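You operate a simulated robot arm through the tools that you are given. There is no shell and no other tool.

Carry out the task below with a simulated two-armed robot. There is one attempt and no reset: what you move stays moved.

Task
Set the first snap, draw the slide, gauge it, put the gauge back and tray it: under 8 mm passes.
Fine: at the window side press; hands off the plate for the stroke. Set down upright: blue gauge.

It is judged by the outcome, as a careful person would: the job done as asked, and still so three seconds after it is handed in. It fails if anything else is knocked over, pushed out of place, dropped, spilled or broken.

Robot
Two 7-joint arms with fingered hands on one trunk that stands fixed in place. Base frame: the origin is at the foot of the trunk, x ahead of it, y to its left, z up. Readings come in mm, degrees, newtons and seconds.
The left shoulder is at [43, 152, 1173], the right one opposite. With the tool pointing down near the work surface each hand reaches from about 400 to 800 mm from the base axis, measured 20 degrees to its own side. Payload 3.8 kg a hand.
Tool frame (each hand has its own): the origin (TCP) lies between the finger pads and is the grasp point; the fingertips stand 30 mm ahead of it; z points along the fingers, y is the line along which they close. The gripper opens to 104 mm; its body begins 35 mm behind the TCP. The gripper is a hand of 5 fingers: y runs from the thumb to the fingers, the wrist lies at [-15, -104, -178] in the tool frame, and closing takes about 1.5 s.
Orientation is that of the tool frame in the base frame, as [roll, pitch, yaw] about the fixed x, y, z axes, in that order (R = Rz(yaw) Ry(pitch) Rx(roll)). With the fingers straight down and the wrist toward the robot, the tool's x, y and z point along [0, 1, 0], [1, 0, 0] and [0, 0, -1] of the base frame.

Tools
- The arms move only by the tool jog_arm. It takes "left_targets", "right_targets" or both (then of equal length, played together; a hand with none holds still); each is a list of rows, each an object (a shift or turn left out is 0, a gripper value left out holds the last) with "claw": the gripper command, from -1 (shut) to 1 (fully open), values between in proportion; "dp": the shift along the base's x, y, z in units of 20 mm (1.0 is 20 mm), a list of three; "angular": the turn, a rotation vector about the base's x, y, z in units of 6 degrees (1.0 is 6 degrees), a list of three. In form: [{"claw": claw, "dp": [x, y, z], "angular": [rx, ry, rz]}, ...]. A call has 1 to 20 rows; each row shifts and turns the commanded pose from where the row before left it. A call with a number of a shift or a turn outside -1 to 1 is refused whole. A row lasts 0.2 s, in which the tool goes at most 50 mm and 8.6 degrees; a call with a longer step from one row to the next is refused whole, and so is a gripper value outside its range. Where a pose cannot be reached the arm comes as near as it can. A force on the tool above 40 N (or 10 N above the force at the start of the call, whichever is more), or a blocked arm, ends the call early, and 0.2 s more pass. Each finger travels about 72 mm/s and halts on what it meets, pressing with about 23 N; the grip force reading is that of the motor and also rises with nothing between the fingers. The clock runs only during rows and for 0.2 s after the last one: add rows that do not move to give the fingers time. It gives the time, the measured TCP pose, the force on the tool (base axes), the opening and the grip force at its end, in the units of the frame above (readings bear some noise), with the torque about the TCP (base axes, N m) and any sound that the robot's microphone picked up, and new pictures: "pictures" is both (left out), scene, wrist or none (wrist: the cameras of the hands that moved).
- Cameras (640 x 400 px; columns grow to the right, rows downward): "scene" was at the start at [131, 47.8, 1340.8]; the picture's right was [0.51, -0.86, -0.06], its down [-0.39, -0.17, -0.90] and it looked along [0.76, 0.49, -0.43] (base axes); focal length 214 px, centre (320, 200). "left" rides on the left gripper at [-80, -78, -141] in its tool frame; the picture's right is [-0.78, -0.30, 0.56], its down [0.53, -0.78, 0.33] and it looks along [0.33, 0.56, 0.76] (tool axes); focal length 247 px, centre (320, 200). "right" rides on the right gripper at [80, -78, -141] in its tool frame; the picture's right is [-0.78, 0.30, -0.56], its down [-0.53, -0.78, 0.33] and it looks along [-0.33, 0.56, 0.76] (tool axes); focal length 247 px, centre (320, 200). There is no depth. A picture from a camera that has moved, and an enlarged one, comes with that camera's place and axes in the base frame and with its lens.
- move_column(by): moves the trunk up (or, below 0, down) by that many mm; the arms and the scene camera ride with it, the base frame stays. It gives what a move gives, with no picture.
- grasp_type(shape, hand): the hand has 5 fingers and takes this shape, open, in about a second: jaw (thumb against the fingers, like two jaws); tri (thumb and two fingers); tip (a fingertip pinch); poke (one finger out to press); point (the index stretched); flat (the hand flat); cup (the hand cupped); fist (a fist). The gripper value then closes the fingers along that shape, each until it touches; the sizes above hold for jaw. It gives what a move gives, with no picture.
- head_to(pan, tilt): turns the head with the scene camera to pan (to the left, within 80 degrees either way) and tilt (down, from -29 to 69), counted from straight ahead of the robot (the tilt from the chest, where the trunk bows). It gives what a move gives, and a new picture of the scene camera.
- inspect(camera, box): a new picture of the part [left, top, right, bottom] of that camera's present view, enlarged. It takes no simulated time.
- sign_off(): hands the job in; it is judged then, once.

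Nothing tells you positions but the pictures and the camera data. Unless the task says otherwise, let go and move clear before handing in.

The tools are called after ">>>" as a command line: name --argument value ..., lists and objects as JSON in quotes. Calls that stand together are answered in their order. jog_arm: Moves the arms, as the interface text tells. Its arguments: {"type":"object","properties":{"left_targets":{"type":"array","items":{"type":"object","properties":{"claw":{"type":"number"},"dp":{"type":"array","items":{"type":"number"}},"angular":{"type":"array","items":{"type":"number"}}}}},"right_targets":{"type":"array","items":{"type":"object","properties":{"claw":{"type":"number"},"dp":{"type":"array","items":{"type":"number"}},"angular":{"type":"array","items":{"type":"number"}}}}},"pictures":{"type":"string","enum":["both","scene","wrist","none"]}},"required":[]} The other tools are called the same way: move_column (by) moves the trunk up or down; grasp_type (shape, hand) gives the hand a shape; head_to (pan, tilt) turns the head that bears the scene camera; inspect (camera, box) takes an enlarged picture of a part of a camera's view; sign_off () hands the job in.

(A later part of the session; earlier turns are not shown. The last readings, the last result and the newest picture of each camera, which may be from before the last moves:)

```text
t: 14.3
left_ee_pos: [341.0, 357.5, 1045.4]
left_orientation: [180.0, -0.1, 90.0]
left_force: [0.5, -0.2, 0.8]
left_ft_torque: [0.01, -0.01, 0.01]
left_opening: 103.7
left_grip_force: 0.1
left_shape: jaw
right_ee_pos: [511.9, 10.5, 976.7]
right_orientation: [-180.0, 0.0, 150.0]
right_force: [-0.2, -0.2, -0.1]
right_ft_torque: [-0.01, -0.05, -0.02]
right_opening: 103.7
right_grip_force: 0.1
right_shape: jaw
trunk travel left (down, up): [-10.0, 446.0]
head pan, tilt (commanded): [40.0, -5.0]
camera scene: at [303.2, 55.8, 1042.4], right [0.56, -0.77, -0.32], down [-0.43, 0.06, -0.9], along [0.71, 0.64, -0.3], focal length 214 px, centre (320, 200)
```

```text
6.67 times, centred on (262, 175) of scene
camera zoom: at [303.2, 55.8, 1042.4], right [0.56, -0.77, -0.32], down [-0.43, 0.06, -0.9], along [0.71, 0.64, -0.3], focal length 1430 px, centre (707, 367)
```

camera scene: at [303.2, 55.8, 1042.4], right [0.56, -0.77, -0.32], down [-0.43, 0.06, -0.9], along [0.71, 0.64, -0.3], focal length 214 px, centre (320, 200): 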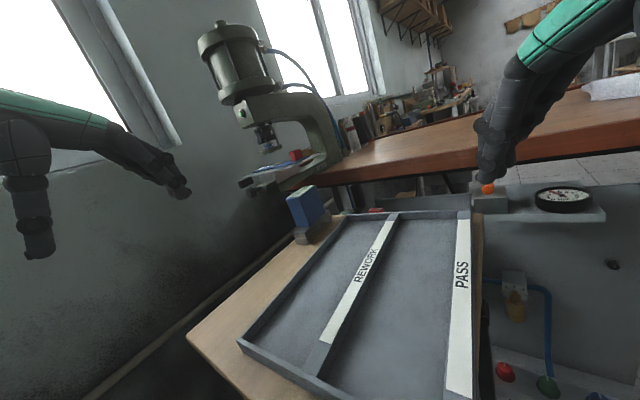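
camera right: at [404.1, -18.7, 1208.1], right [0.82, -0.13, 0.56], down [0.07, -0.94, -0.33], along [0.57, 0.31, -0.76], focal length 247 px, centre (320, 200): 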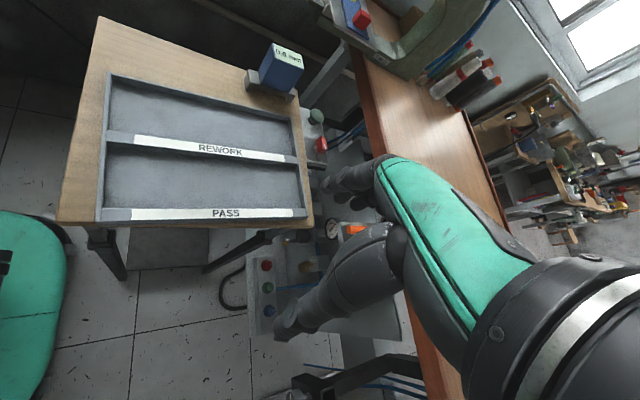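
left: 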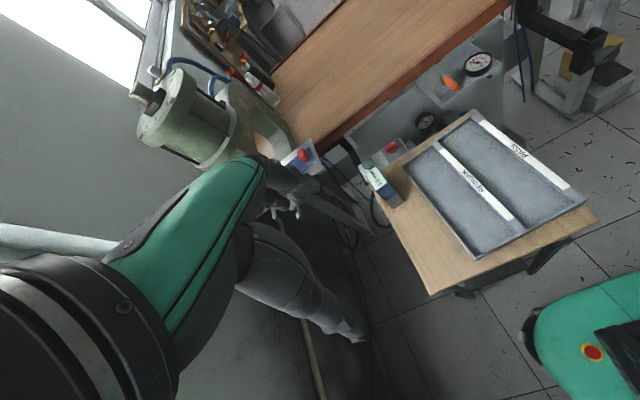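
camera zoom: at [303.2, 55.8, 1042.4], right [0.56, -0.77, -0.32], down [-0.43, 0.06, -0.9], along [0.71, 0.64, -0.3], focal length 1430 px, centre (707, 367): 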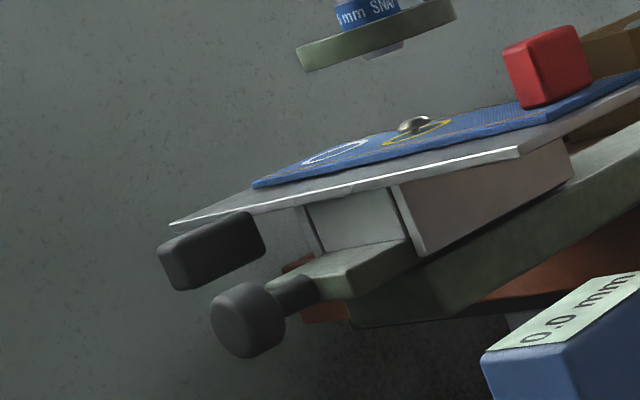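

The plate sits on skirts riding over the press's lower arm, so the plate is the slide and the dark front-left handle (about [642, 609, 971]) draws it toward me; the denim with the red block is the piece. I'll raise the trunk part way again and prepare the left hand's poke shape for the palm button.

>>> move_column --by 120

>>> grasp_type --hand "left" --shape "poke"

>>> head_to --pan 50 --tilt 20

>>> inspect --camera "left" --box '[0, 0, 640, 400]'

```text
t: 15.8
left_ee_pos: [340.9, 359.1, 1163.9]
left_orientation: [-179.9, 0.0, 90.1]
left_force: [0.3, 0.2, 0.6]
left_ft_torque: [0.0, 0.01, 0.02]
left_opening: 103.8
left_grip_force: 0.0
left_shape: jaw
right_ee_pos: [512.0, 11.2, 1095.7]
right_orientation: [-179.9, -0.2, 150.0]
right_force: [-0.2, 0.3, -0.2]
right_ft_torque: [-0.03, -0.01, 0.03]
right_opening: 103.5
right_grip_force: 0.0
right_shape: jaw
trunk travel left (down, up): [-130.0, 326.0]
head pan, tilt (commanded): [40.0, -5.0]
```

```text
t: 16.8
left_ee_pos: [341.0, 356.7, 1166.5]
left_orientation: [-179.9, -0.1, 90.0]
left_force: [-0.4, 0.2, -0.6]
left_ft_torque: [0.04, -0.02, 0.0]
left_opening: 0.1
left_grip_force: 0.1
left_shape: poke
right_ee_pos: [511.1, 10.3, 1096.6]
right_orientation: [-179.9, 0.0, 149.9]
right_force: [-0.5, 1.2, 1.1]
right_ft_torque: [0.02, 0.01, 0.03]
right_opening: 103.6
right_grip_force: 0.0
right_shape: jaw
trunk travel left (down, up): [-130.0, 326.0]
head pan, tilt (commanded): [40.0, -5.0]
```

```text
t: 17.6
left_ee_pos: [341.0, 356.9, 1165.4]
left_orientation: [180.0, -0.1, 90.0]
left_force: [-0.2, -0.2, 0.6]
left_ft_torque: [-0.01, 0.0, -0.04]
left_opening: 0.0
left_grip_force: 0.2
left_shape: poke
right_ee_pos: [511.2, 11.3, 1096.8]
right_orientation: [-179.9, 0.0, 149.9]
right_force: [-0.6, -0.6, 0.5]
right_ft_torque: [0.02, 0.0, 0.02]
right_opening: 103.7
right_grip_force: 0.1
right_shape: jaw
trunk travel left (down, up): [-130.0, 326.0]
head pan, tilt (commanded): [50.0, 20.0]
camera scene: at [183.6, 70.9, 1193.6], right [0.74, -0.64, -0.21], down [-0.47, -0.26, -0.84], along [0.49, 0.72, -0.49], focal length 214 px, centre (320, 200)
```

scene: 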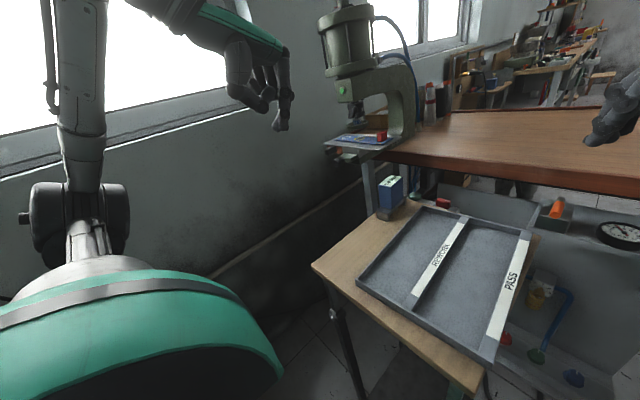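

```text
1.00 times, centred on (320, 200) of left (not enlarged: the box is as wide or as high as the picture)
camera zoom: at [262.5, 275.4, 1306.6], right [-0.3, -0.78, -0.56], down [-0.78, 0.54, -0.33], along [0.56, 0.34, -0.76], focal length 247 px, centre (320, 200)
```

zoom: 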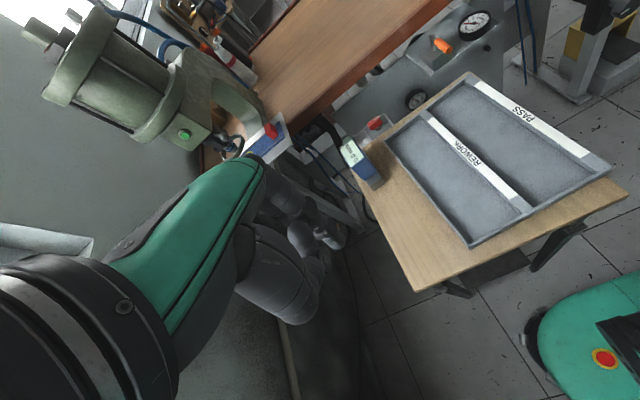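

>>> inspect --camera "left" --box '[220, 150, 380, 340]'

>>> inspect --camera "scene" --box '[200, 0, 320, 150]'

```text
2.11 times, centred on (300, 245) of left
camera zoom: at [262.5, 275.4, 1306.6], right [-0.3, -0.78, -0.56], down [-0.78, 0.54, -0.33], along [0.56, 0.34, -0.76], focal length 520 px, centre (362, 105)
```

zoom: 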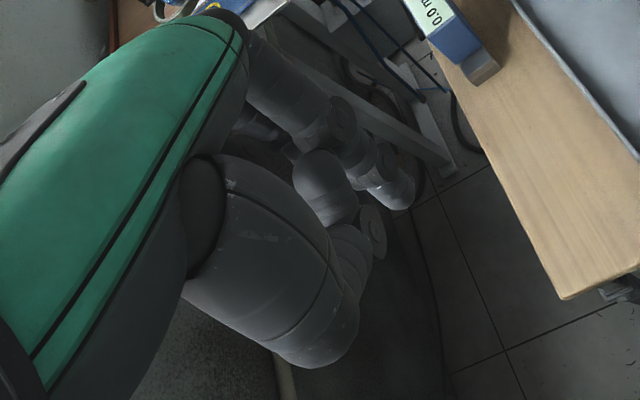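

```text
2.67 times, centred on (260, 75) of scene
camera zoom: at [183.6, 70.9, 1193.6], right [0.74, -0.64, -0.21], down [-0.47, -0.26, -0.84], along [0.49, 0.72, -0.49], focal length 572 px, centre (480, 533)
```

zoom: 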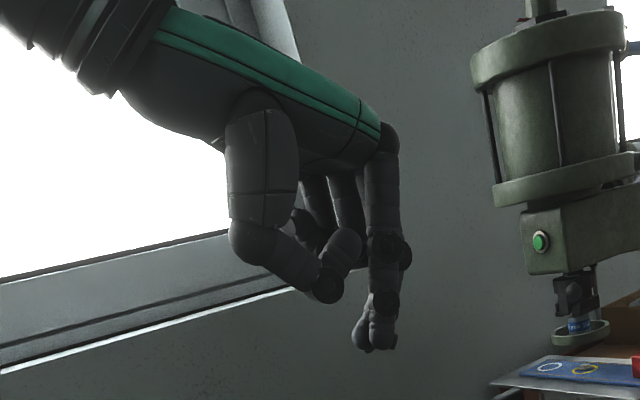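

The poke fingertip sits about 25 mm ahead of the TCP. I'll bring the left hand over toward the palm button, turning it so the curled fingers stay clear of the slide plate's corner.

>>> jog_arm --left_targets '[{"dp": [0.925, -0.168, -0.125], "angular": [0, 0, 0.714]}, {"dp": [0.925, -0.168, -0.125], "angular": [0, 0, 0.714]}, {"dp": [0.925, -0.168, -0.125], "angular": [0, 0, 0.714]}, {"dp": [0.925, -0.168, -0.125], "angular": [0, 0, 0.714]}, {"dp": [0.925, -0.168, -0.125], "angular": [0, 0, 0.714]}, {"dp": [0.925, -0.168, -0.125], "angular": [0, 0, 0.714]}, {"dp": [0.925, -0.168, -0.125], "angular": [0, 0, 0.714]}, {"dp": [0.925, -0.168, -0.125], "angular": [0, 0, 0.714]}, {"dp": [0.925, -0.168, -0.125], "angular": [0, 0, 0.714]}, {"dp": [0.925, -0.168, -0.125], "angular": [0, 0, 0.714]}, {"dp": [0.925, -0.168, -0.125], "angular": [0, 0, 0.714]}, {"dp": [0.925, -0.168, -0.125], "angular": [0, 0, 0.714]}, {"dp": [0.925, -0.168, -0.125], "angular": [0, 0, 0.714]}, {"dp": [0.925, -0.168, -0.125], "angular": [0, 0, 0.714]}]'

```text
t: 20.6
left_ee_pos: [601.2, 309.8, 1130.4]
left_orientation: [180.0, -0.2, 150.1]
left_force: [0.6, 0.2, -0.3]
left_ft_torque: [-0.01, 0.01, -0.04]
left_opening: 0.0
left_grip_force: 0.1
left_shape: poke
right_ee_pos: [512.5, 10.7, 1096.1]
right_orientation: [-179.9, 0.0, 150.1]
right_force: [0.9, 0.2, -0.5]
right_ft_torque: [-0.01, -0.01, -0.01]
right_opening: 103.9
right_grip_force: 0.1
right_shape: jaw
trunk travel left (down, up): [-130.0, 326.0]
head pan, tilt (commanded): [50.0, 20.0]
camera scene: at [185.0, 70.8, 1193.1], right [0.74, -0.64, -0.21], down [-0.47, -0.26, -0.84], along [0.49, 0.72, -0.5], focal length 214 px, centre (320, 200)
camera left: at [631.2, 200.5, 1271.1], right [0.52, -0.64, -0.56], down [-0.85, -0.4, -0.33], along [-0.01, 0.65, -0.76], focal length 247 px, centre (320, 200)
```

scene: 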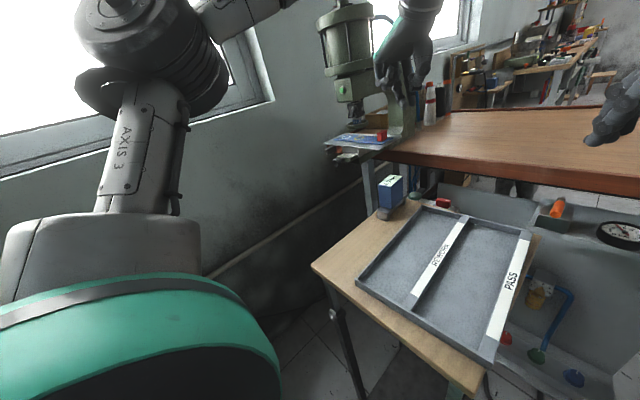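
left: 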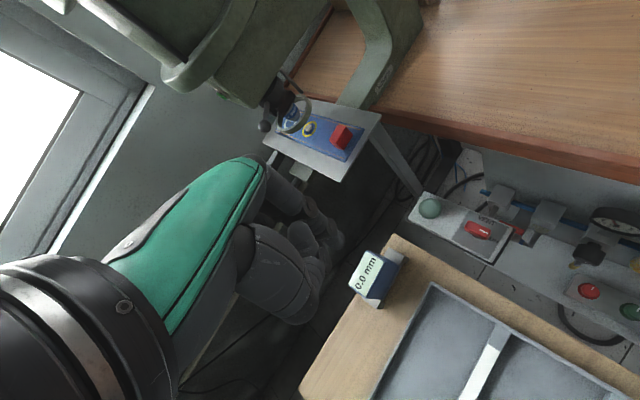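

This wrist view shows everything from above; I'll enlarge it to refine positions.

>>> inspect --camera "left" --box '[400, 180, 520, 260]'

>>> inspect --camera "left" --box '[255, 85, 385, 185]'

>>> inspect --camera "left" --box '[270, 200, 430, 320]'

```text
5.00 times, centred on (460, 220) of left
camera zoom: at [631.2, 200.5, 1271.1], right [0.52, -0.64, -0.56], down [-0.85, -0.4, -0.33], along [-0.01, 0.65, -0.76], focal length 1235 px, centre (-380, 100)
```

zoom: 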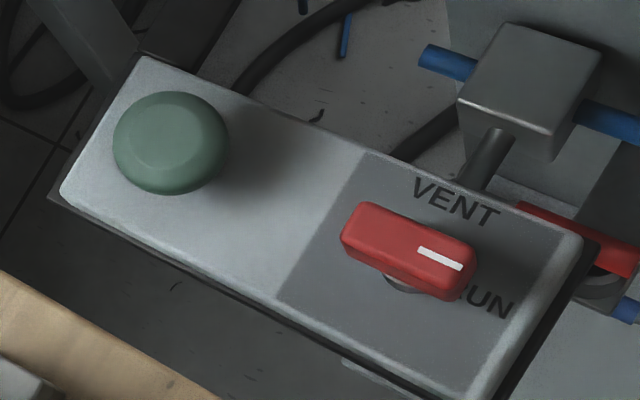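

```text
4.00 times, centred on (320, 135) of left
camera zoom: at [631.2, 200.5, 1271.1], right [0.52, -0.64, -0.56], down [-0.85, -0.4, -0.33], along [-0.01, 0.65, -0.76], focal length 988 px, centre (320, 460)
```

zoom: 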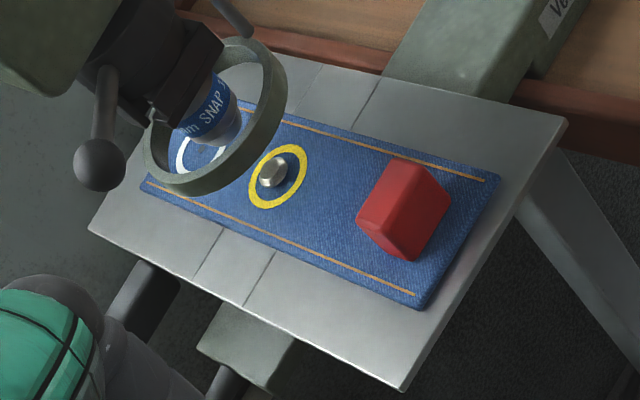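

```text
3.33 times, centred on (350, 260) of left
camera zoom: at [631.2, 200.5, 1271.1], right [0.52, -0.64, -0.56], down [-0.85, -0.4, -0.33], along [-0.01, 0.65, -0.76], focal length 823 px, centre (220, 0)
```

zoom: 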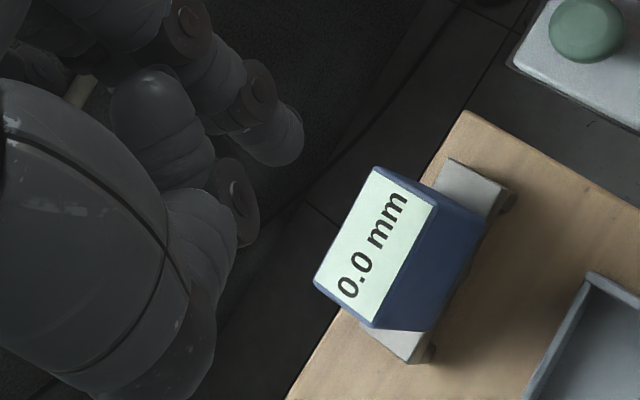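

>>> inspect --camera "left" --box '[480, 170, 640, 330]'

>>> inspect --camera "left" --box '[500, 190, 560, 240]'

>>> inspect --camera "right" --box '[300, 120, 420, 320]'

```text
2.50 times, centred on (560, 250) of left
camera zoom: at [631.2, 200.5, 1271.1], right [0.52, -0.64, -0.56], down [-0.85, -0.4, -0.33], along [-0.01, 0.65, -0.76], focal length 617 px, centre (-280, 75)
```

zoom: 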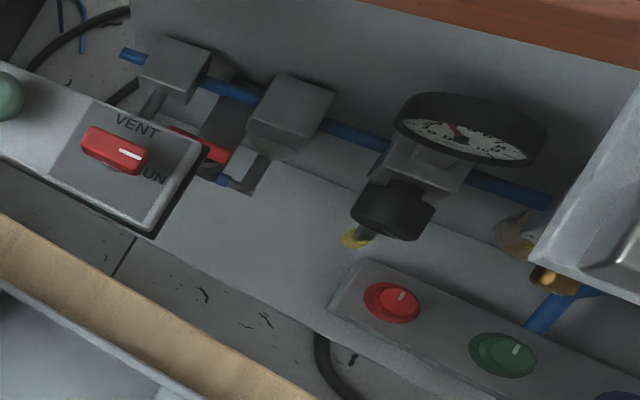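

```text
8.00 times, centred on (530, 215) of left
camera zoom: at [631.2, 200.5, 1271.1], right [0.52, -0.64, -0.56], down [-0.85, -0.4, -0.33], along [-0.01, 0.65, -0.76], focal length 1976 px, centre (-1360, 80)
```

zoom: 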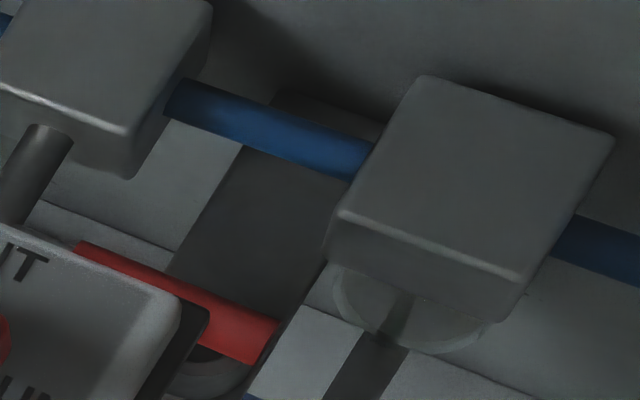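

```text
2.00 times, centred on (360, 220) of right
camera zoom: at [405.3, -17.4, 1237.4], right [0.82, -0.13, 0.55], down [0.07, -0.94, -0.33], along [0.57, 0.31, -0.76], focal length 494 px, centre (240, 160)
```

zoom: 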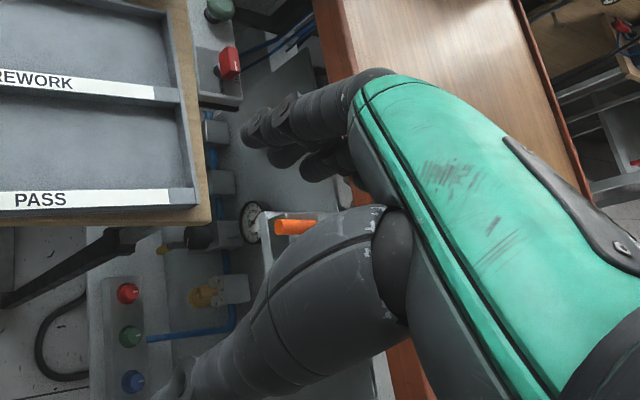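

Selector confirmed on RUN, button top centre about [716, 354, 827], plate x 667–787 and y 437–678 at z≈975. I'll move the left fingertip above the palm button.

>>> jog_arm --left_targets '[{"dp": [0.538, 0.284, -0.85]}, {"dp": [0.538, 0.284, -0.85]}, {"dp": [0.538, 0.284, -0.85]}, {"dp": [0.538, 0.284, -0.85]}, {"dp": [0.538, 0.284, -0.85]}, {"dp": [0.538, 0.284, -0.85]}, {"dp": [0.538, 0.284, -0.85]}, {"dp": [0.538, 0.284, -0.85]}, {"dp": [0.538, 0.284, -0.85]}, {"dp": [0.538, 0.284, -0.85]}]'

>>> inspect --camera "scene" --box '[330, 80, 490, 220]'

>>> inspect --camera "left" --box '[240, 160, 440, 300]'

```text
t: 22.8
left_ee_pos: [709.1, 367.6, 959.3]
left_orientation: [-179.9, -0.1, 149.8]
left_force: [-0.2, 0.3, -0.4]
left_ft_torque: [-0.01, -0.02, 0.0]
left_opening: 0.0
left_grip_force: 0.0
left_shape: poke
right_ee_pos: [513.0, 11.8, 1096.2]
right_orientation: [-179.9, -0.1, 150.0]
right_force: [0.1, -0.9, 0.0]
right_ft_torque: [0.0, 0.05, -0.01]
right_opening: 103.7
right_grip_force: 0.1
right_shape: jaw
trunk travel left (down, up): [-130.0, 326.0]
head pan, tilt (commanded): [50.0, 20.0]
camera scene: at [184.4, 71.2, 1193.3], right [0.74, -0.64, -0.21], down [-0.47, -0.26, -0.84], along [0.49, 0.72, -0.5], focal length 214 px, centre (320, 200)
camera left: at [738.2, 258.3, 1100.7], right [0.52, -0.64, -0.56], down [-0.85, -0.4, -0.33], along [-0.01, 0.65, -0.76], focal length 247 px, centre (320, 200)
```

scene: 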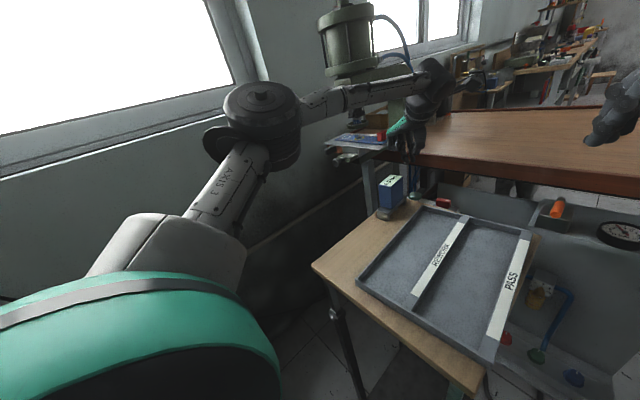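
left: 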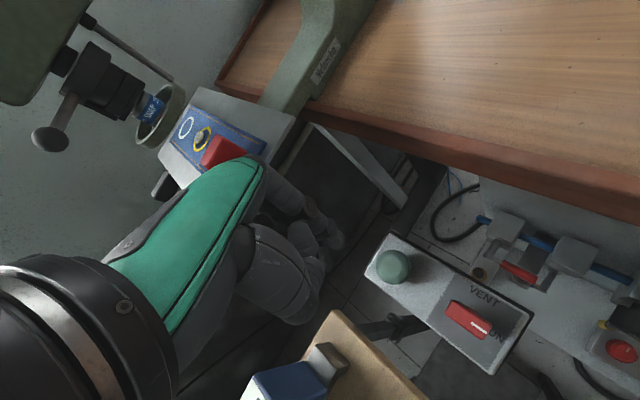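

```text
2.86 times, centred on (410, 150) of scene
camera zoom: at [184.4, 71.2, 1193.3], right [0.74, -0.64, -0.21], down [-0.47, -0.26, -0.84], along [0.49, 0.72, -0.5], focal length 613 px, centre (63, 343)
```

zoom: 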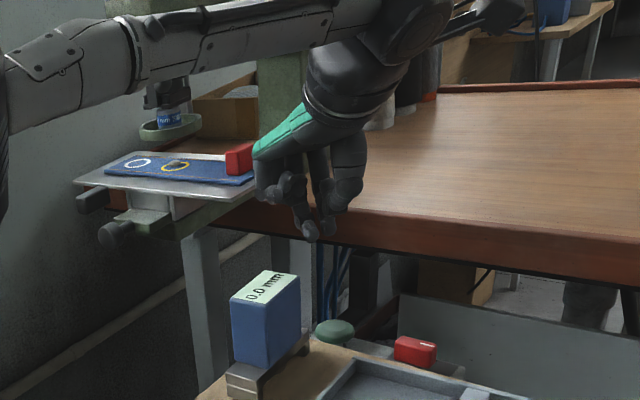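

```text
2.86 times, centred on (340, 230) of left
camera zoom: at [738.2, 258.3, 1100.7], right [0.52, -0.64, -0.56], down [-0.85, -0.4, -0.33], along [-0.01, 0.65, -0.76], focal length 706 px, centre (263, 114)
```

zoom: 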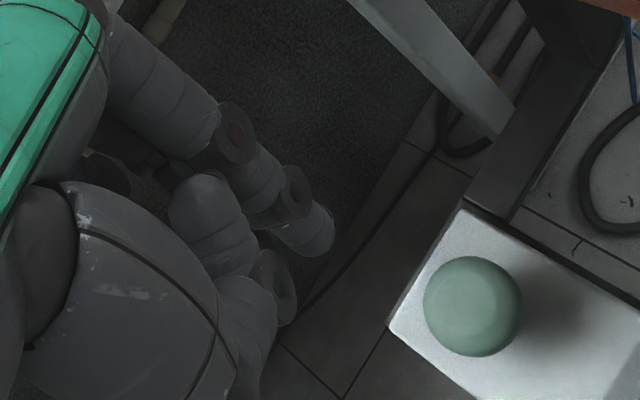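

>>> inspect --camera "scene" --box '[385, 100, 435, 150]'

>>> inspect --camera "right" --box '[280, 60, 420, 160]'

```text
8.00 times, centred on (410, 125) of scene
camera zoom: at [184.4, 71.2, 1193.3], right [0.74, -0.64, -0.21], down [-0.47, -0.26, -0.84], along [0.49, 0.72, -0.5], focal length 1716 px, centre (-400, 800)
```

zoom: 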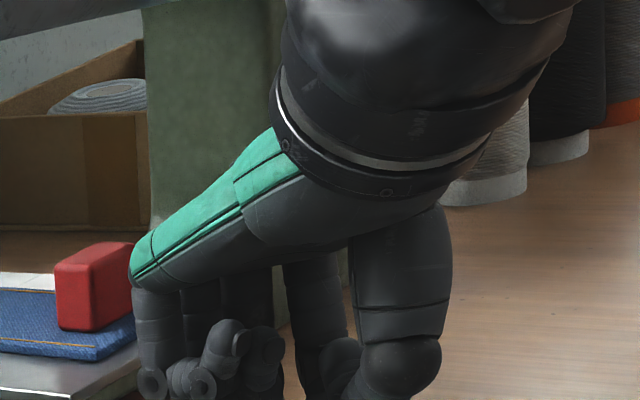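

```text
4.00 times, centred on (350, 110) of right
camera zoom: at [404.7, -17.1, 1237.7], right [0.82, -0.13, 0.56], down [0.07, -0.94, -0.33], along [0.57, 0.31, -0.76], focal length 988 px, centre (200, 560)
```

zoom: 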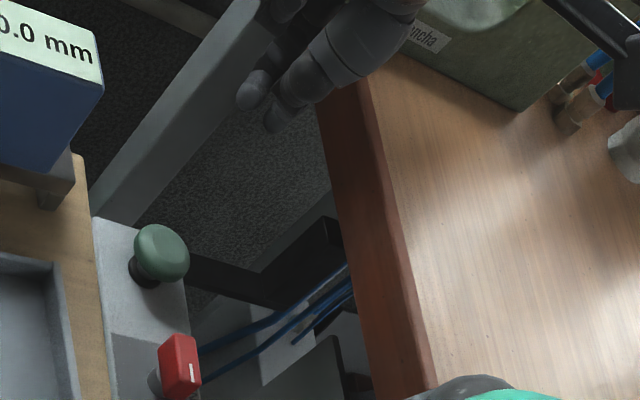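

>>> inspect --camera "scene" --box '[380, 130, 440, 210]'

```text
5.00 times, centred on (410, 170) of scene
camera zoom: at [184.4, 71.2, 1193.3], right [0.74, -0.64, -0.21], down [-0.47, -0.26, -0.84], along [0.49, 0.72, -0.5], focal length 1072 px, centre (-130, 350)
```

zoom: 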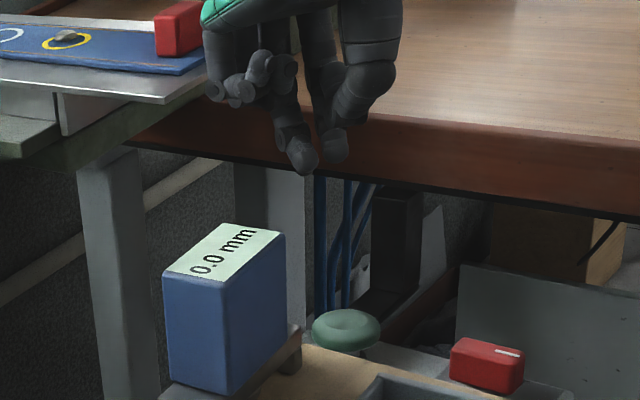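

The fingertip is over the button within a few mm. I'll descend part-way and check again.

>>> jog_arm --left_targets '[{"dp": [0, 0, -0.75]}, {"dp": [0, 0, -0.75]}, {"dp": [0, 0, -0.75]}, {"dp": [0, 0, -0.75]}]'

>>> inspect --camera "scene" --box '[380, 130, 440, 210]'

>>> inspect --camera "left" --box '[280, 200, 440, 320]'

>>> inspect --camera "right" --box '[290, 70, 370, 140]'

```text
t: 23.8
left_ee_pos: [708.3, 366.4, 899.8]
left_orientation: [179.9, -0.1, 149.9]
left_force: [-0.4, 0.8, 0.4]
left_ft_torque: [0.02, 0.03, -0.02]
left_opening: 0.0
left_grip_force: 0.2
left_shape: poke
right_ee_pos: [511.6, 10.0, 1096.2]
right_orientation: [-179.9, -0.1, 150.0]
right_force: [-0.1, -1.0, -0.9]
right_ft_torque: [0.01, 0.0, -0.01]
right_opening: 103.7
right_grip_force: 0.0
right_shape: jaw
trunk travel left (down, up): [-130.0, 326.0]
head pan, tilt (commanded): [50.0, 20.0]
camera scene: at [184.1, 71.1, 1193.4], right [0.74, -0.64, -0.21], down [-0.47, -0.26, -0.84], along [0.49, 0.72, -0.49], focal length 214 px, centre (320, 200)
camera left: at [737.9, 258.2, 1040.9], right [0.52, -0.64, -0.56], down [-0.85, -0.4, -0.33], along [-0.01, 0.65, -0.76], focal length 247 px, centre (320, 200)
```

scene: 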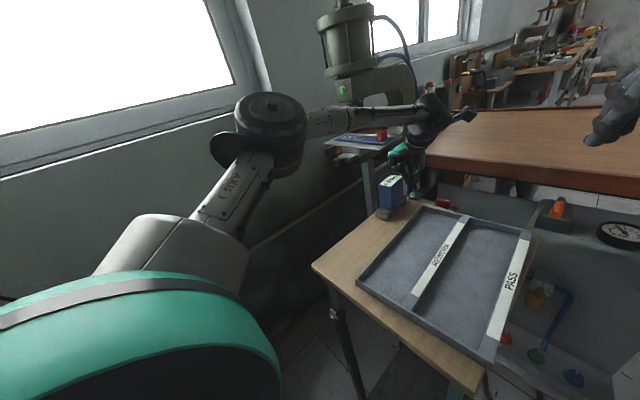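
left: 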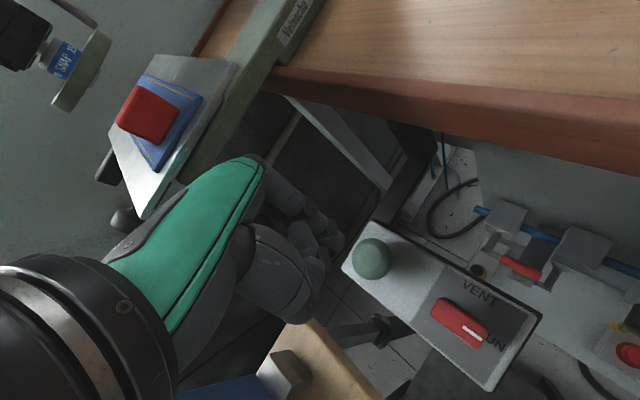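

```text
5.00 times, centred on (410, 170) of scene
camera zoom: at [184.1, 71.1, 1193.4], right [0.74, -0.64, -0.21], down [-0.47, -0.26, -0.84], along [0.49, 0.72, -0.49], focal length 1072 px, centre (-130, 350)
```

zoom: 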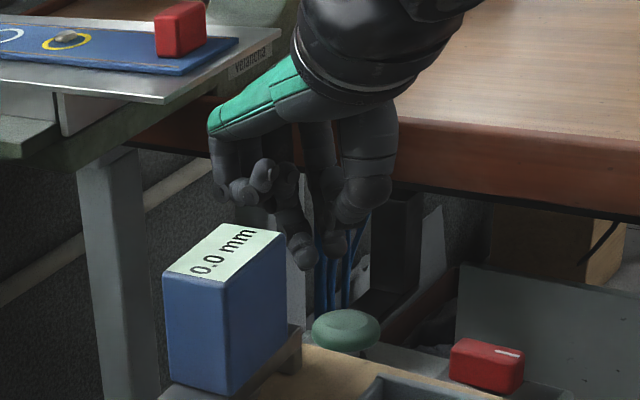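

```text
3.33 times, centred on (360, 260) of left
camera zoom: at [737.9, 258.2, 1040.9], right [0.52, -0.64, -0.56], down [-0.85, -0.4, -0.33], along [-0.01, 0.65, -0.76], focal length 823 px, centre (187, 0)
```

zoom: 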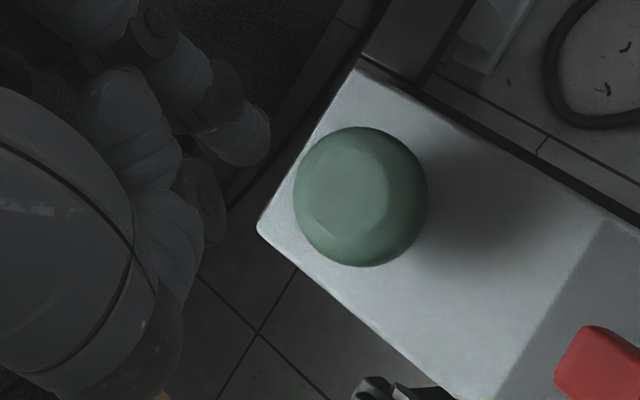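

```text
5.71 times, centred on (330, 105) of right
camera zoom: at [404.3, -17.2, 1237.9], right [0.82, -0.13, 0.56], down [0.07, -0.94, -0.33], along [0.57, 0.31, -0.76], focal length 1411 px, centre (263, 743)
```

zoom: 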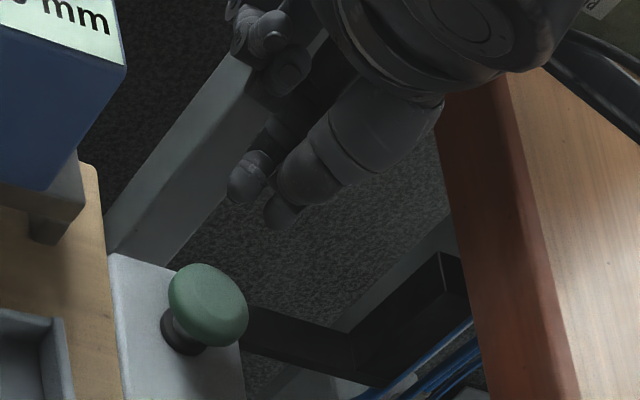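

The fingertip is a bit toward the left of the button's centre; I'll shift 14 mm right and come down to just above it.

>>> jog_arm --left_targets '[{"dp": [0.2, -0.7, 0]}, {"dp": [0, 0, -0.4]}, {"dp": [0, 0, -0.4]}, {"dp": [0, 0, -0.4]}, {"dp": [0, 0, -0.3]}]'

>>> inspect --camera "scene" --box '[380, 130, 440, 210]'

>>> inspect --camera "left" --box '[280, 200, 440, 320]'

>>> inspect --camera "right" --box '[290, 70, 370, 140]'

```text
t: 25.0
left_ee_pos: [713.3, 352.0, 869.7]
left_orientation: [180.0, 0.0, 149.9]
left_force: [1.0, 0.0, 0.4]
left_ft_torque: [-0.01, 0.0, -0.03]
left_opening: 0.2
left_grip_force: 0.1
left_shape: poke
right_ee_pos: [511.6, 11.0, 1096.6]
right_orientation: [-179.9, 0.0, 150.0]
right_force: [0.8, 0.7, -0.8]
right_ft_torque: [0.0, 0.01, -0.02]
right_opening: 103.7
right_grip_force: 0.0
right_shape: jaw
trunk travel left (down, up): [-130.0, 326.0]
head pan, tilt (commanded): [50.0, 20.0]
camera scene: at [183.7, 70.9, 1193.5], right [0.74, -0.64, -0.21], down [-0.47, -0.26, -0.84], along [0.49, 0.72, -0.49], focal length 214 px, centre (320, 200)
camera left: at [742.0, 243.5, 1011.1], right [0.52, -0.64, -0.56], down [-0.85, -0.4, -0.33], along [-0.01, 0.65, -0.76], focal length 247 px, centre (320, 200)
```

scene: 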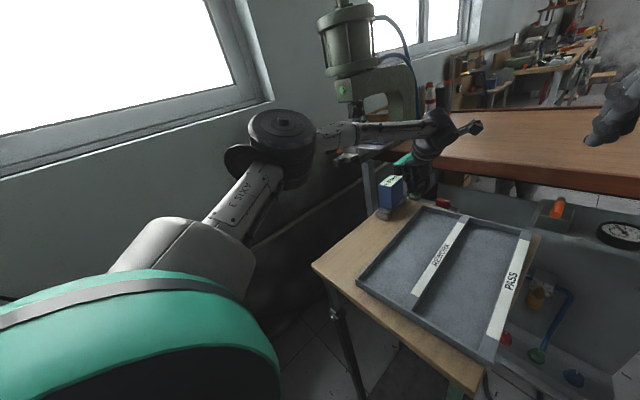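
left: 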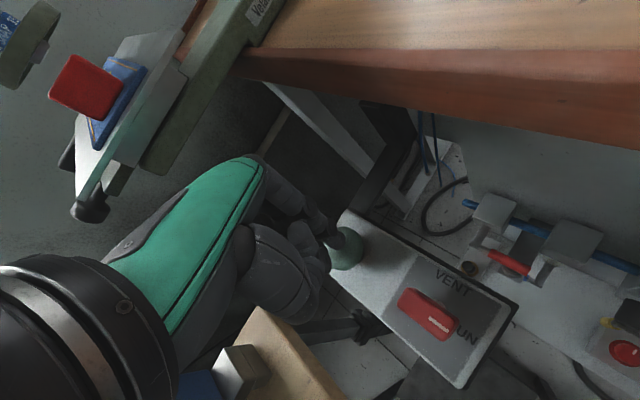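

```text
5.00 times, centred on (410, 170) of scene
camera zoom: at [183.7, 70.9, 1193.5], right [0.74, -0.64, -0.21], down [-0.47, -0.26, -0.84], along [0.49, 0.72, -0.49], focal length 1072 px, centre (-130, 350)
```

zoom: 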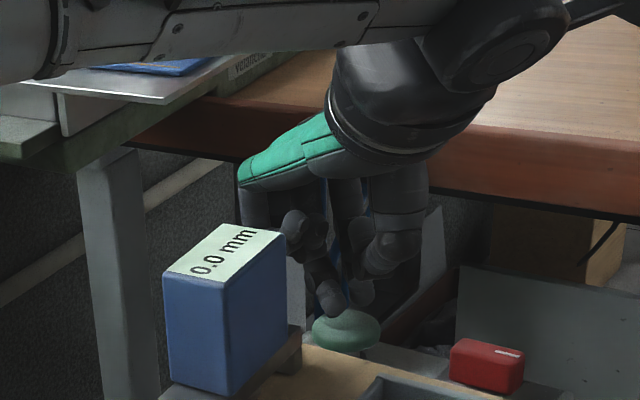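

```text
3.33 times, centred on (360, 260) of left
camera zoom: at [742.0, 243.5, 1011.1], right [0.52, -0.64, -0.56], down [-0.85, -0.4, -0.33], along [-0.01, 0.65, -0.76], focal length 823 px, centre (187, 0)
```

zoom: 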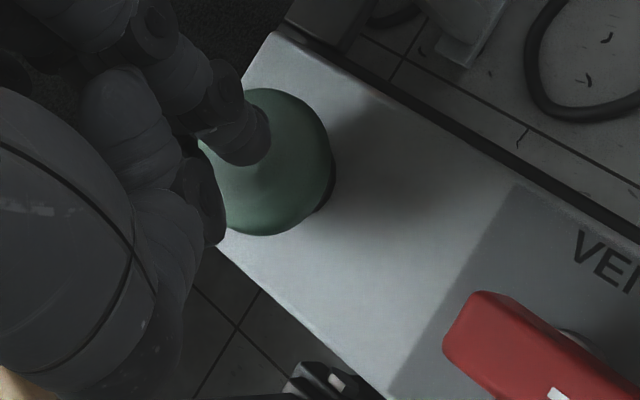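

```text
5.71 times, centred on (330, 105) of right
camera zoom: at [403.9, -17.3, 1238.1], right [0.82, -0.13, 0.56], down [0.07, -0.94, -0.33], along [0.57, 0.31, -0.76], focal length 1411 px, centre (263, 743)
```

zoom: 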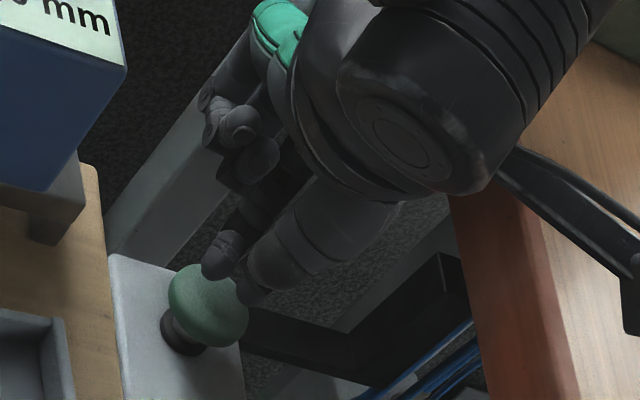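

The fingertip is right over the mushroom button. Now I press down in small steps with nothing on the plate.

>>> jog_arm --left_targets '[{"dp": [0, 0, -0.2]}, {"dp": [0, 0, -0.2]}, {"dp": [0, 0, -0.2]}, {"dp": [0, 0, -0.2]}, {"dp": [0, 0, -0.2]}]'

>>> inspect --camera "scene" --box '[380, 130, 440, 210]'

>>> inspect --camera "left" --box '[280, 200, 440, 320]'

```text
t: 26.2
left_ee_pos: [712.2, 353.0, 851.3]
left_orientation: [179.8, 0.0, 149.9]
left_force: [-0.2, 0.6, 3.7]
left_ft_torque: [0.03, 0.0, -0.02]
left_opening: 0.0
left_grip_force: 0.0
left_shape: poke
right_ee_pos: [510.6, 10.9, 1095.9]
right_orientation: [-179.9, 0.0, 150.0]
right_force: [0.9, -0.2, 0.3]
right_ft_torque: [0.02, -0.03, -0.03]
right_opening: 103.5
right_grip_force: 0.1
right_shape: jaw
trunk travel left (down, up): [-130.0, 326.0]
head pan, tilt (commanded): [50.0, 20.0]
heard: click
camera scene: at [183.3, 70.8, 1193.6], right [0.74, -0.64, -0.21], down [-0.47, -0.26, -0.84], along [0.49, 0.72, -0.49], focal length 214 px, centre (320, 200)
camera left: at [741.5, 243.7, 992.2], right [0.52, -0.64, -0.56], down [-0.85, -0.4, -0.33], along [-0.01, 0.65, -0.76], focal length 247 px, centre (320, 200)
```

scene: 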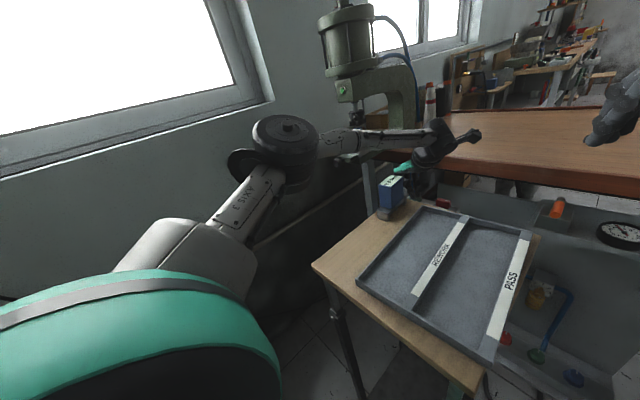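
left: 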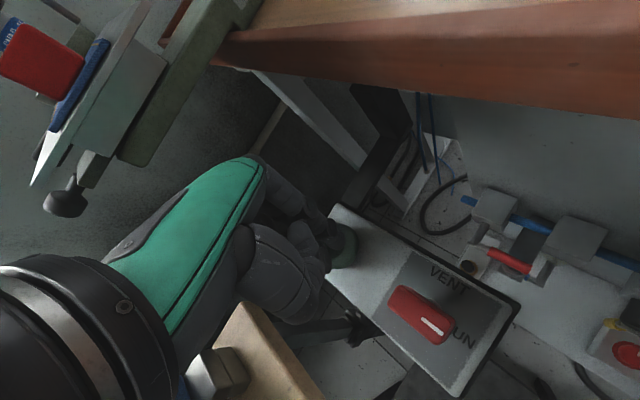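

```text
5.00 times, centred on (410, 170) of scene
camera zoom: at [183.3, 70.8, 1193.6], right [0.74, -0.64, -0.21], down [-0.47, -0.26, -0.84], along [0.49, 0.72, -0.49], focal length 1072 px, centre (-130, 350)
```

zoom: 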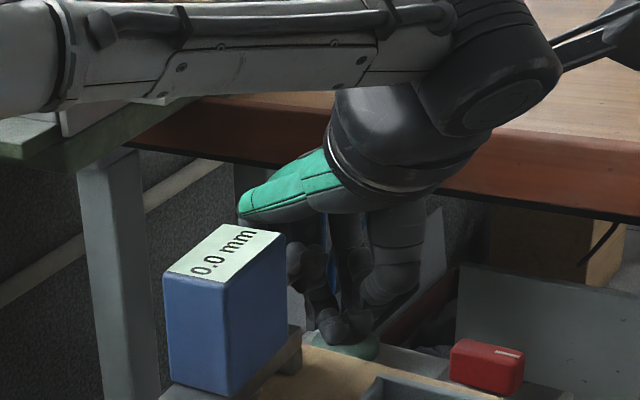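

```text
3.33 times, centred on (360, 260) of left
camera zoom: at [741.5, 243.7, 992.2], right [0.52, -0.64, -0.56], down [-0.85, -0.4, -0.33], along [-0.01, 0.65, -0.76], focal length 823 px, centre (187, 0)
```

zoom: 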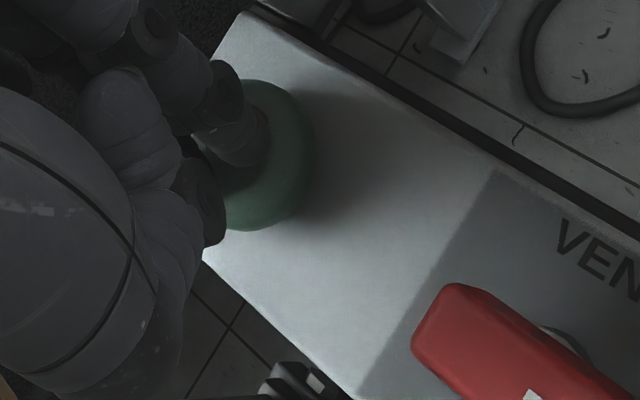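

A click was heard with 3.7 N on the button. I'll hold it briefly and listen for the stroke.

>>> jog_arm --left_targets '[{"dp": [0, 0, -0.05]}, {"dp": [0, 0, 0]}, {"dp": [0, 0, 0]}, {"dp": [0, 0, 0]}, {"dp": [0, 0, 0]}]' --pictures "scene"

>>> inspect --camera "scene" --box '[300, 60, 420, 160]'

>>> inspect --camera "left" --box '[0, 0, 200, 200]'

```text
t: 27.4
left_ee_pos: [711.9, 352.5, 849.0]
left_orientation: [-179.9, -0.1, 149.9]
left_force: [0.4, 1.5, 3.8]
left_ft_torque: [0.04, -0.05, 0.0]
left_opening: 0.2
left_grip_force: 0.1
left_shape: poke
right_ee_pos: [510.6, 10.5, 1095.8]
right_orientation: [-179.9, 0.0, 150.1]
right_force: [-0.3, -0.3, 0.6]
right_ft_torque: [0.0, -0.03, 0.01]
right_opening: 103.4
right_grip_force: 0.0
right_shape: jaw
trunk travel left (down, up): [-130.0, 326.0]
head pan, tilt (commanded): [50.0, 20.0]
camera scene: at [183.3, 70.8, 1193.6], right [0.74, -0.64, -0.21], down [-0.47, -0.26, -0.84], along [0.49, 0.72, -0.49], focal length 214 px, centre (320, 200)
```

scene: 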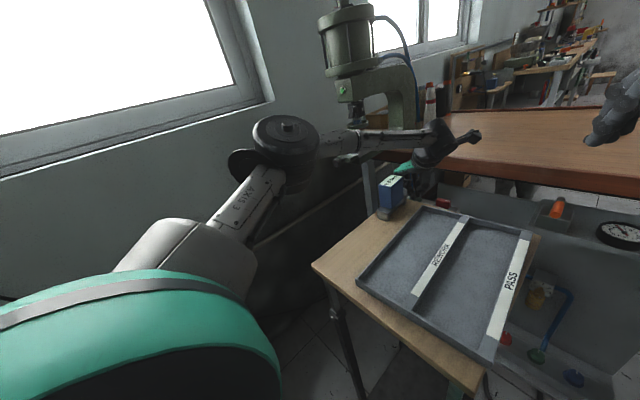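

```text
4.00 times, centred on (360, 110) of scene
camera zoom: at [183.3, 70.8, 1193.6], right [0.74, -0.64, -0.21], down [-0.47, -0.26, -0.84], along [0.49, 0.72, -0.49], focal length 858 px, centre (160, 560)
```

zoom: 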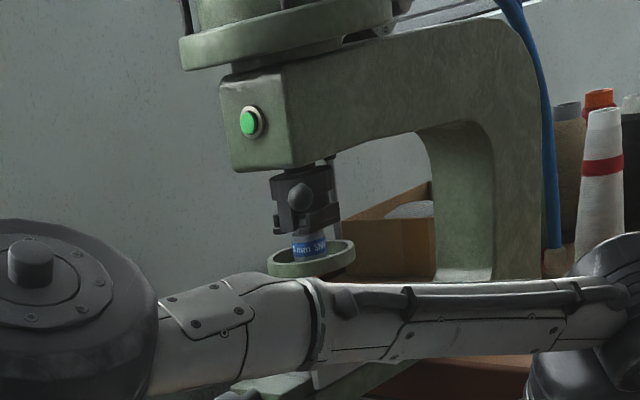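

```text
2.00 times, centred on (100, 100) of left
camera zoom: at [741.5, 243.4, 990.9], right [0.52, -0.64, -0.56], down [-0.85, -0.4, -0.33], along [-0.01, 0.65, -0.76], focal length 494 px, centre (760, 400)
```

zoom: 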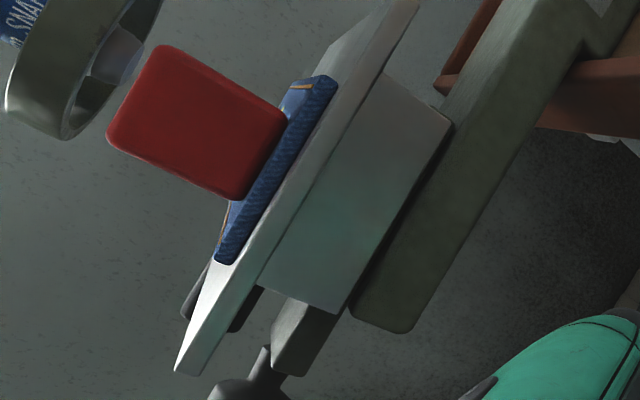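

>>> jog_arm --left_targets '[{"dp": [0, 0, -0.15]}, {"dp": [0, 0, -0.15]}, {"dp": [0, 0, -0.15]}, {"dp": [0, 0, 0]}, {"dp": [0, 0, 0]}]' --pictures "scene"

>>> inspect --camera "scene" --box '[300, 60, 420, 160]'

>>> inspect --camera "left" --box '[280, 200, 440, 320]'

```text
t: 28.6
left_ee_pos: [710.3, 351.5, 845.9]
left_orientation: [179.8, 0.2, 149.9]
left_force: [5.2, 4.5, 27.0]
left_ft_torque: [0.12, -0.38, 0.04]
left_opening: 0.2
left_grip_force: 0.0
left_shape: poke
right_ee_pos: [506.8, 9.6, 1099.4]
right_orientation: [179.8, 0.2, 150.0]
right_force: [-0.5, 0.6, 1.2]
right_ft_torque: [0.01, -0.01, 0.0]
right_opening: 103.8
right_grip_force: 0.0
right_shape: jaw
trunk travel left (down, up): [-130.0, 326.0]
head pan, tilt (commanded): [50.0, 20.0]
camera scene: at [180.4, 69.6, 1194.4], right [0.74, -0.64, -0.21], down [-0.47, -0.26, -0.85], along [0.49, 0.72, -0.49], focal length 214 px, centre (320, 200)
```

scene: 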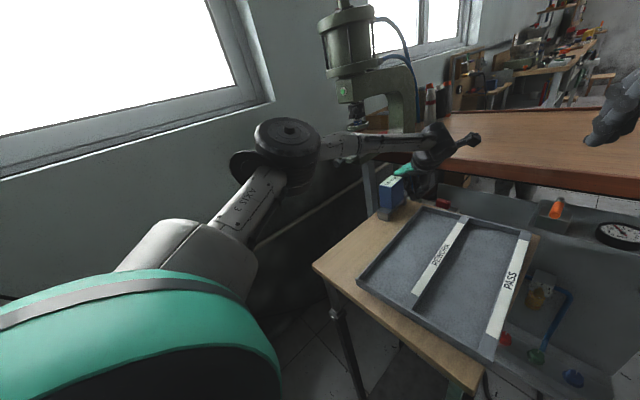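

```text
4.00 times, centred on (360, 110) of scene
camera zoom: at [180.4, 69.6, 1194.4], right [0.74, -0.64, -0.21], down [-0.47, -0.26, -0.85], along [0.49, 0.72, -0.49], focal length 858 px, centre (160, 560)
```

zoom: 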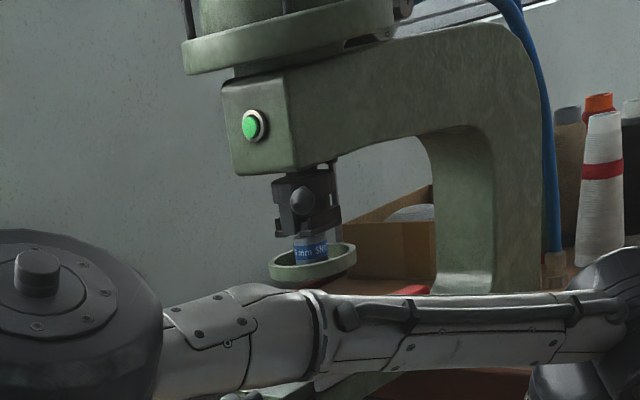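

```text
3.33 times, centred on (360, 260) of left
camera zoom: at [739.6, 242.9, 986.9], right [0.53, -0.64, -0.56], down [-0.85, -0.4, -0.34], along [-0.01, 0.65, -0.76], focal length 823 px, centre (187, 0)
```

zoom: 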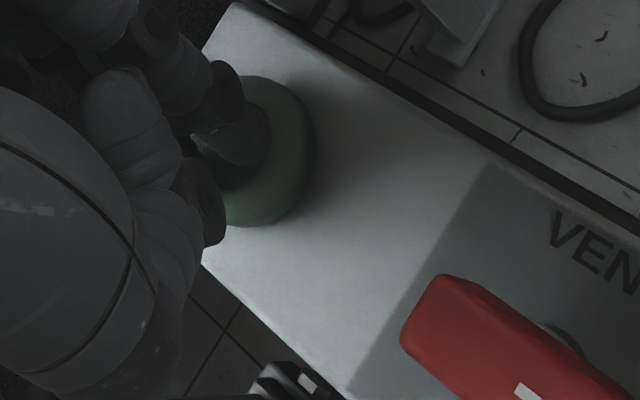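

The button bottoms out at 27 N and the ram isn't visibly moving; it may have stroked quickly at the click. I'll release and look at the snap.

>>> jog_arm --left_targets '[{"dp": [0, 0, 0.3]}, {"dp": [0, 0, 0.5]}, {"dp": [0, 0, 1]}, {"dp": [0, 0, 1]}, {"dp": [0, 0, 1]}, {"dp": [0, 0, 1]}]' --pictures "scene"

>>> inspect --camera "scene" --box '[310, 80, 410, 160]'

>>> inspect --camera "left" --box '[80, 60, 300, 220]'

```text
t: 30.0
left_ee_pos: [712.2, 352.0, 937.4]
left_orientation: [-180.0, -0.1, 149.8]
left_force: [0.6, 0.4, 0.9]
left_ft_torque: [0.0, 0.02, 0.0]
left_opening: 0.0
left_grip_force: 0.2
left_shape: poke
right_ee_pos: [510.2, 9.7, 1096.2]
right_orientation: [180.0, 0.0, 150.0]
right_force: [0.3, -2.1, 0.2]
right_ft_torque: [-0.01, -0.02, -0.01]
right_opening: 103.7
right_grip_force: 0.1
right_shape: jaw
trunk travel left (down, up): [-130.0, 326.0]
head pan, tilt (commanded): [50.0, 20.0]
camera scene: at [183.4, 70.7, 1193.5], right [0.74, -0.64, -0.21], down [-0.47, -0.26, -0.84], along [0.49, 0.72, -0.49], focal length 214 px, centre (320, 200)
```

scene: 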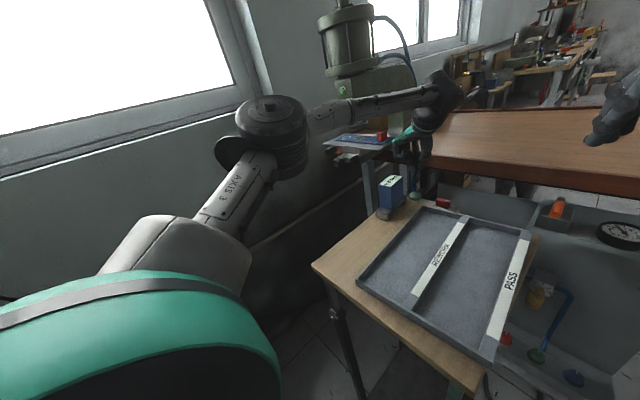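

```text
5.00 times, centred on (360, 120) of scene
camera zoom: at [183.4, 70.7, 1193.5], right [0.74, -0.64, -0.21], down [-0.47, -0.26, -0.84], along [0.49, 0.72, -0.49], focal length 1072 px, centre (120, 600)
```

zoom: 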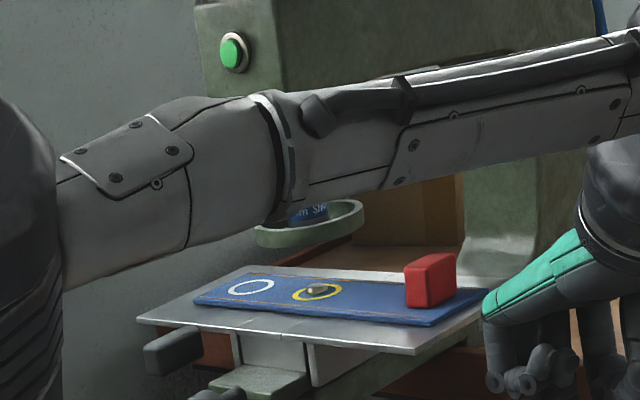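

```text
2.50 times, centred on (190, 140) of left
camera zoom: at [741.2, 243.1, 1078.1], right [0.52, -0.64, -0.56], down [-0.85, -0.4, -0.33], along [-0.01, 0.65, -0.76], focal length 617 px, centre (645, 350)
```

zoom: 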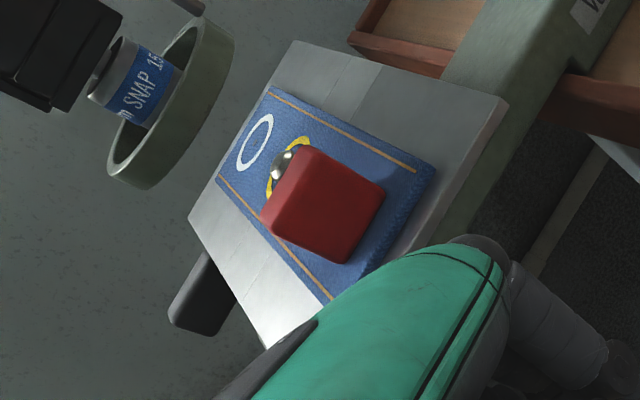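

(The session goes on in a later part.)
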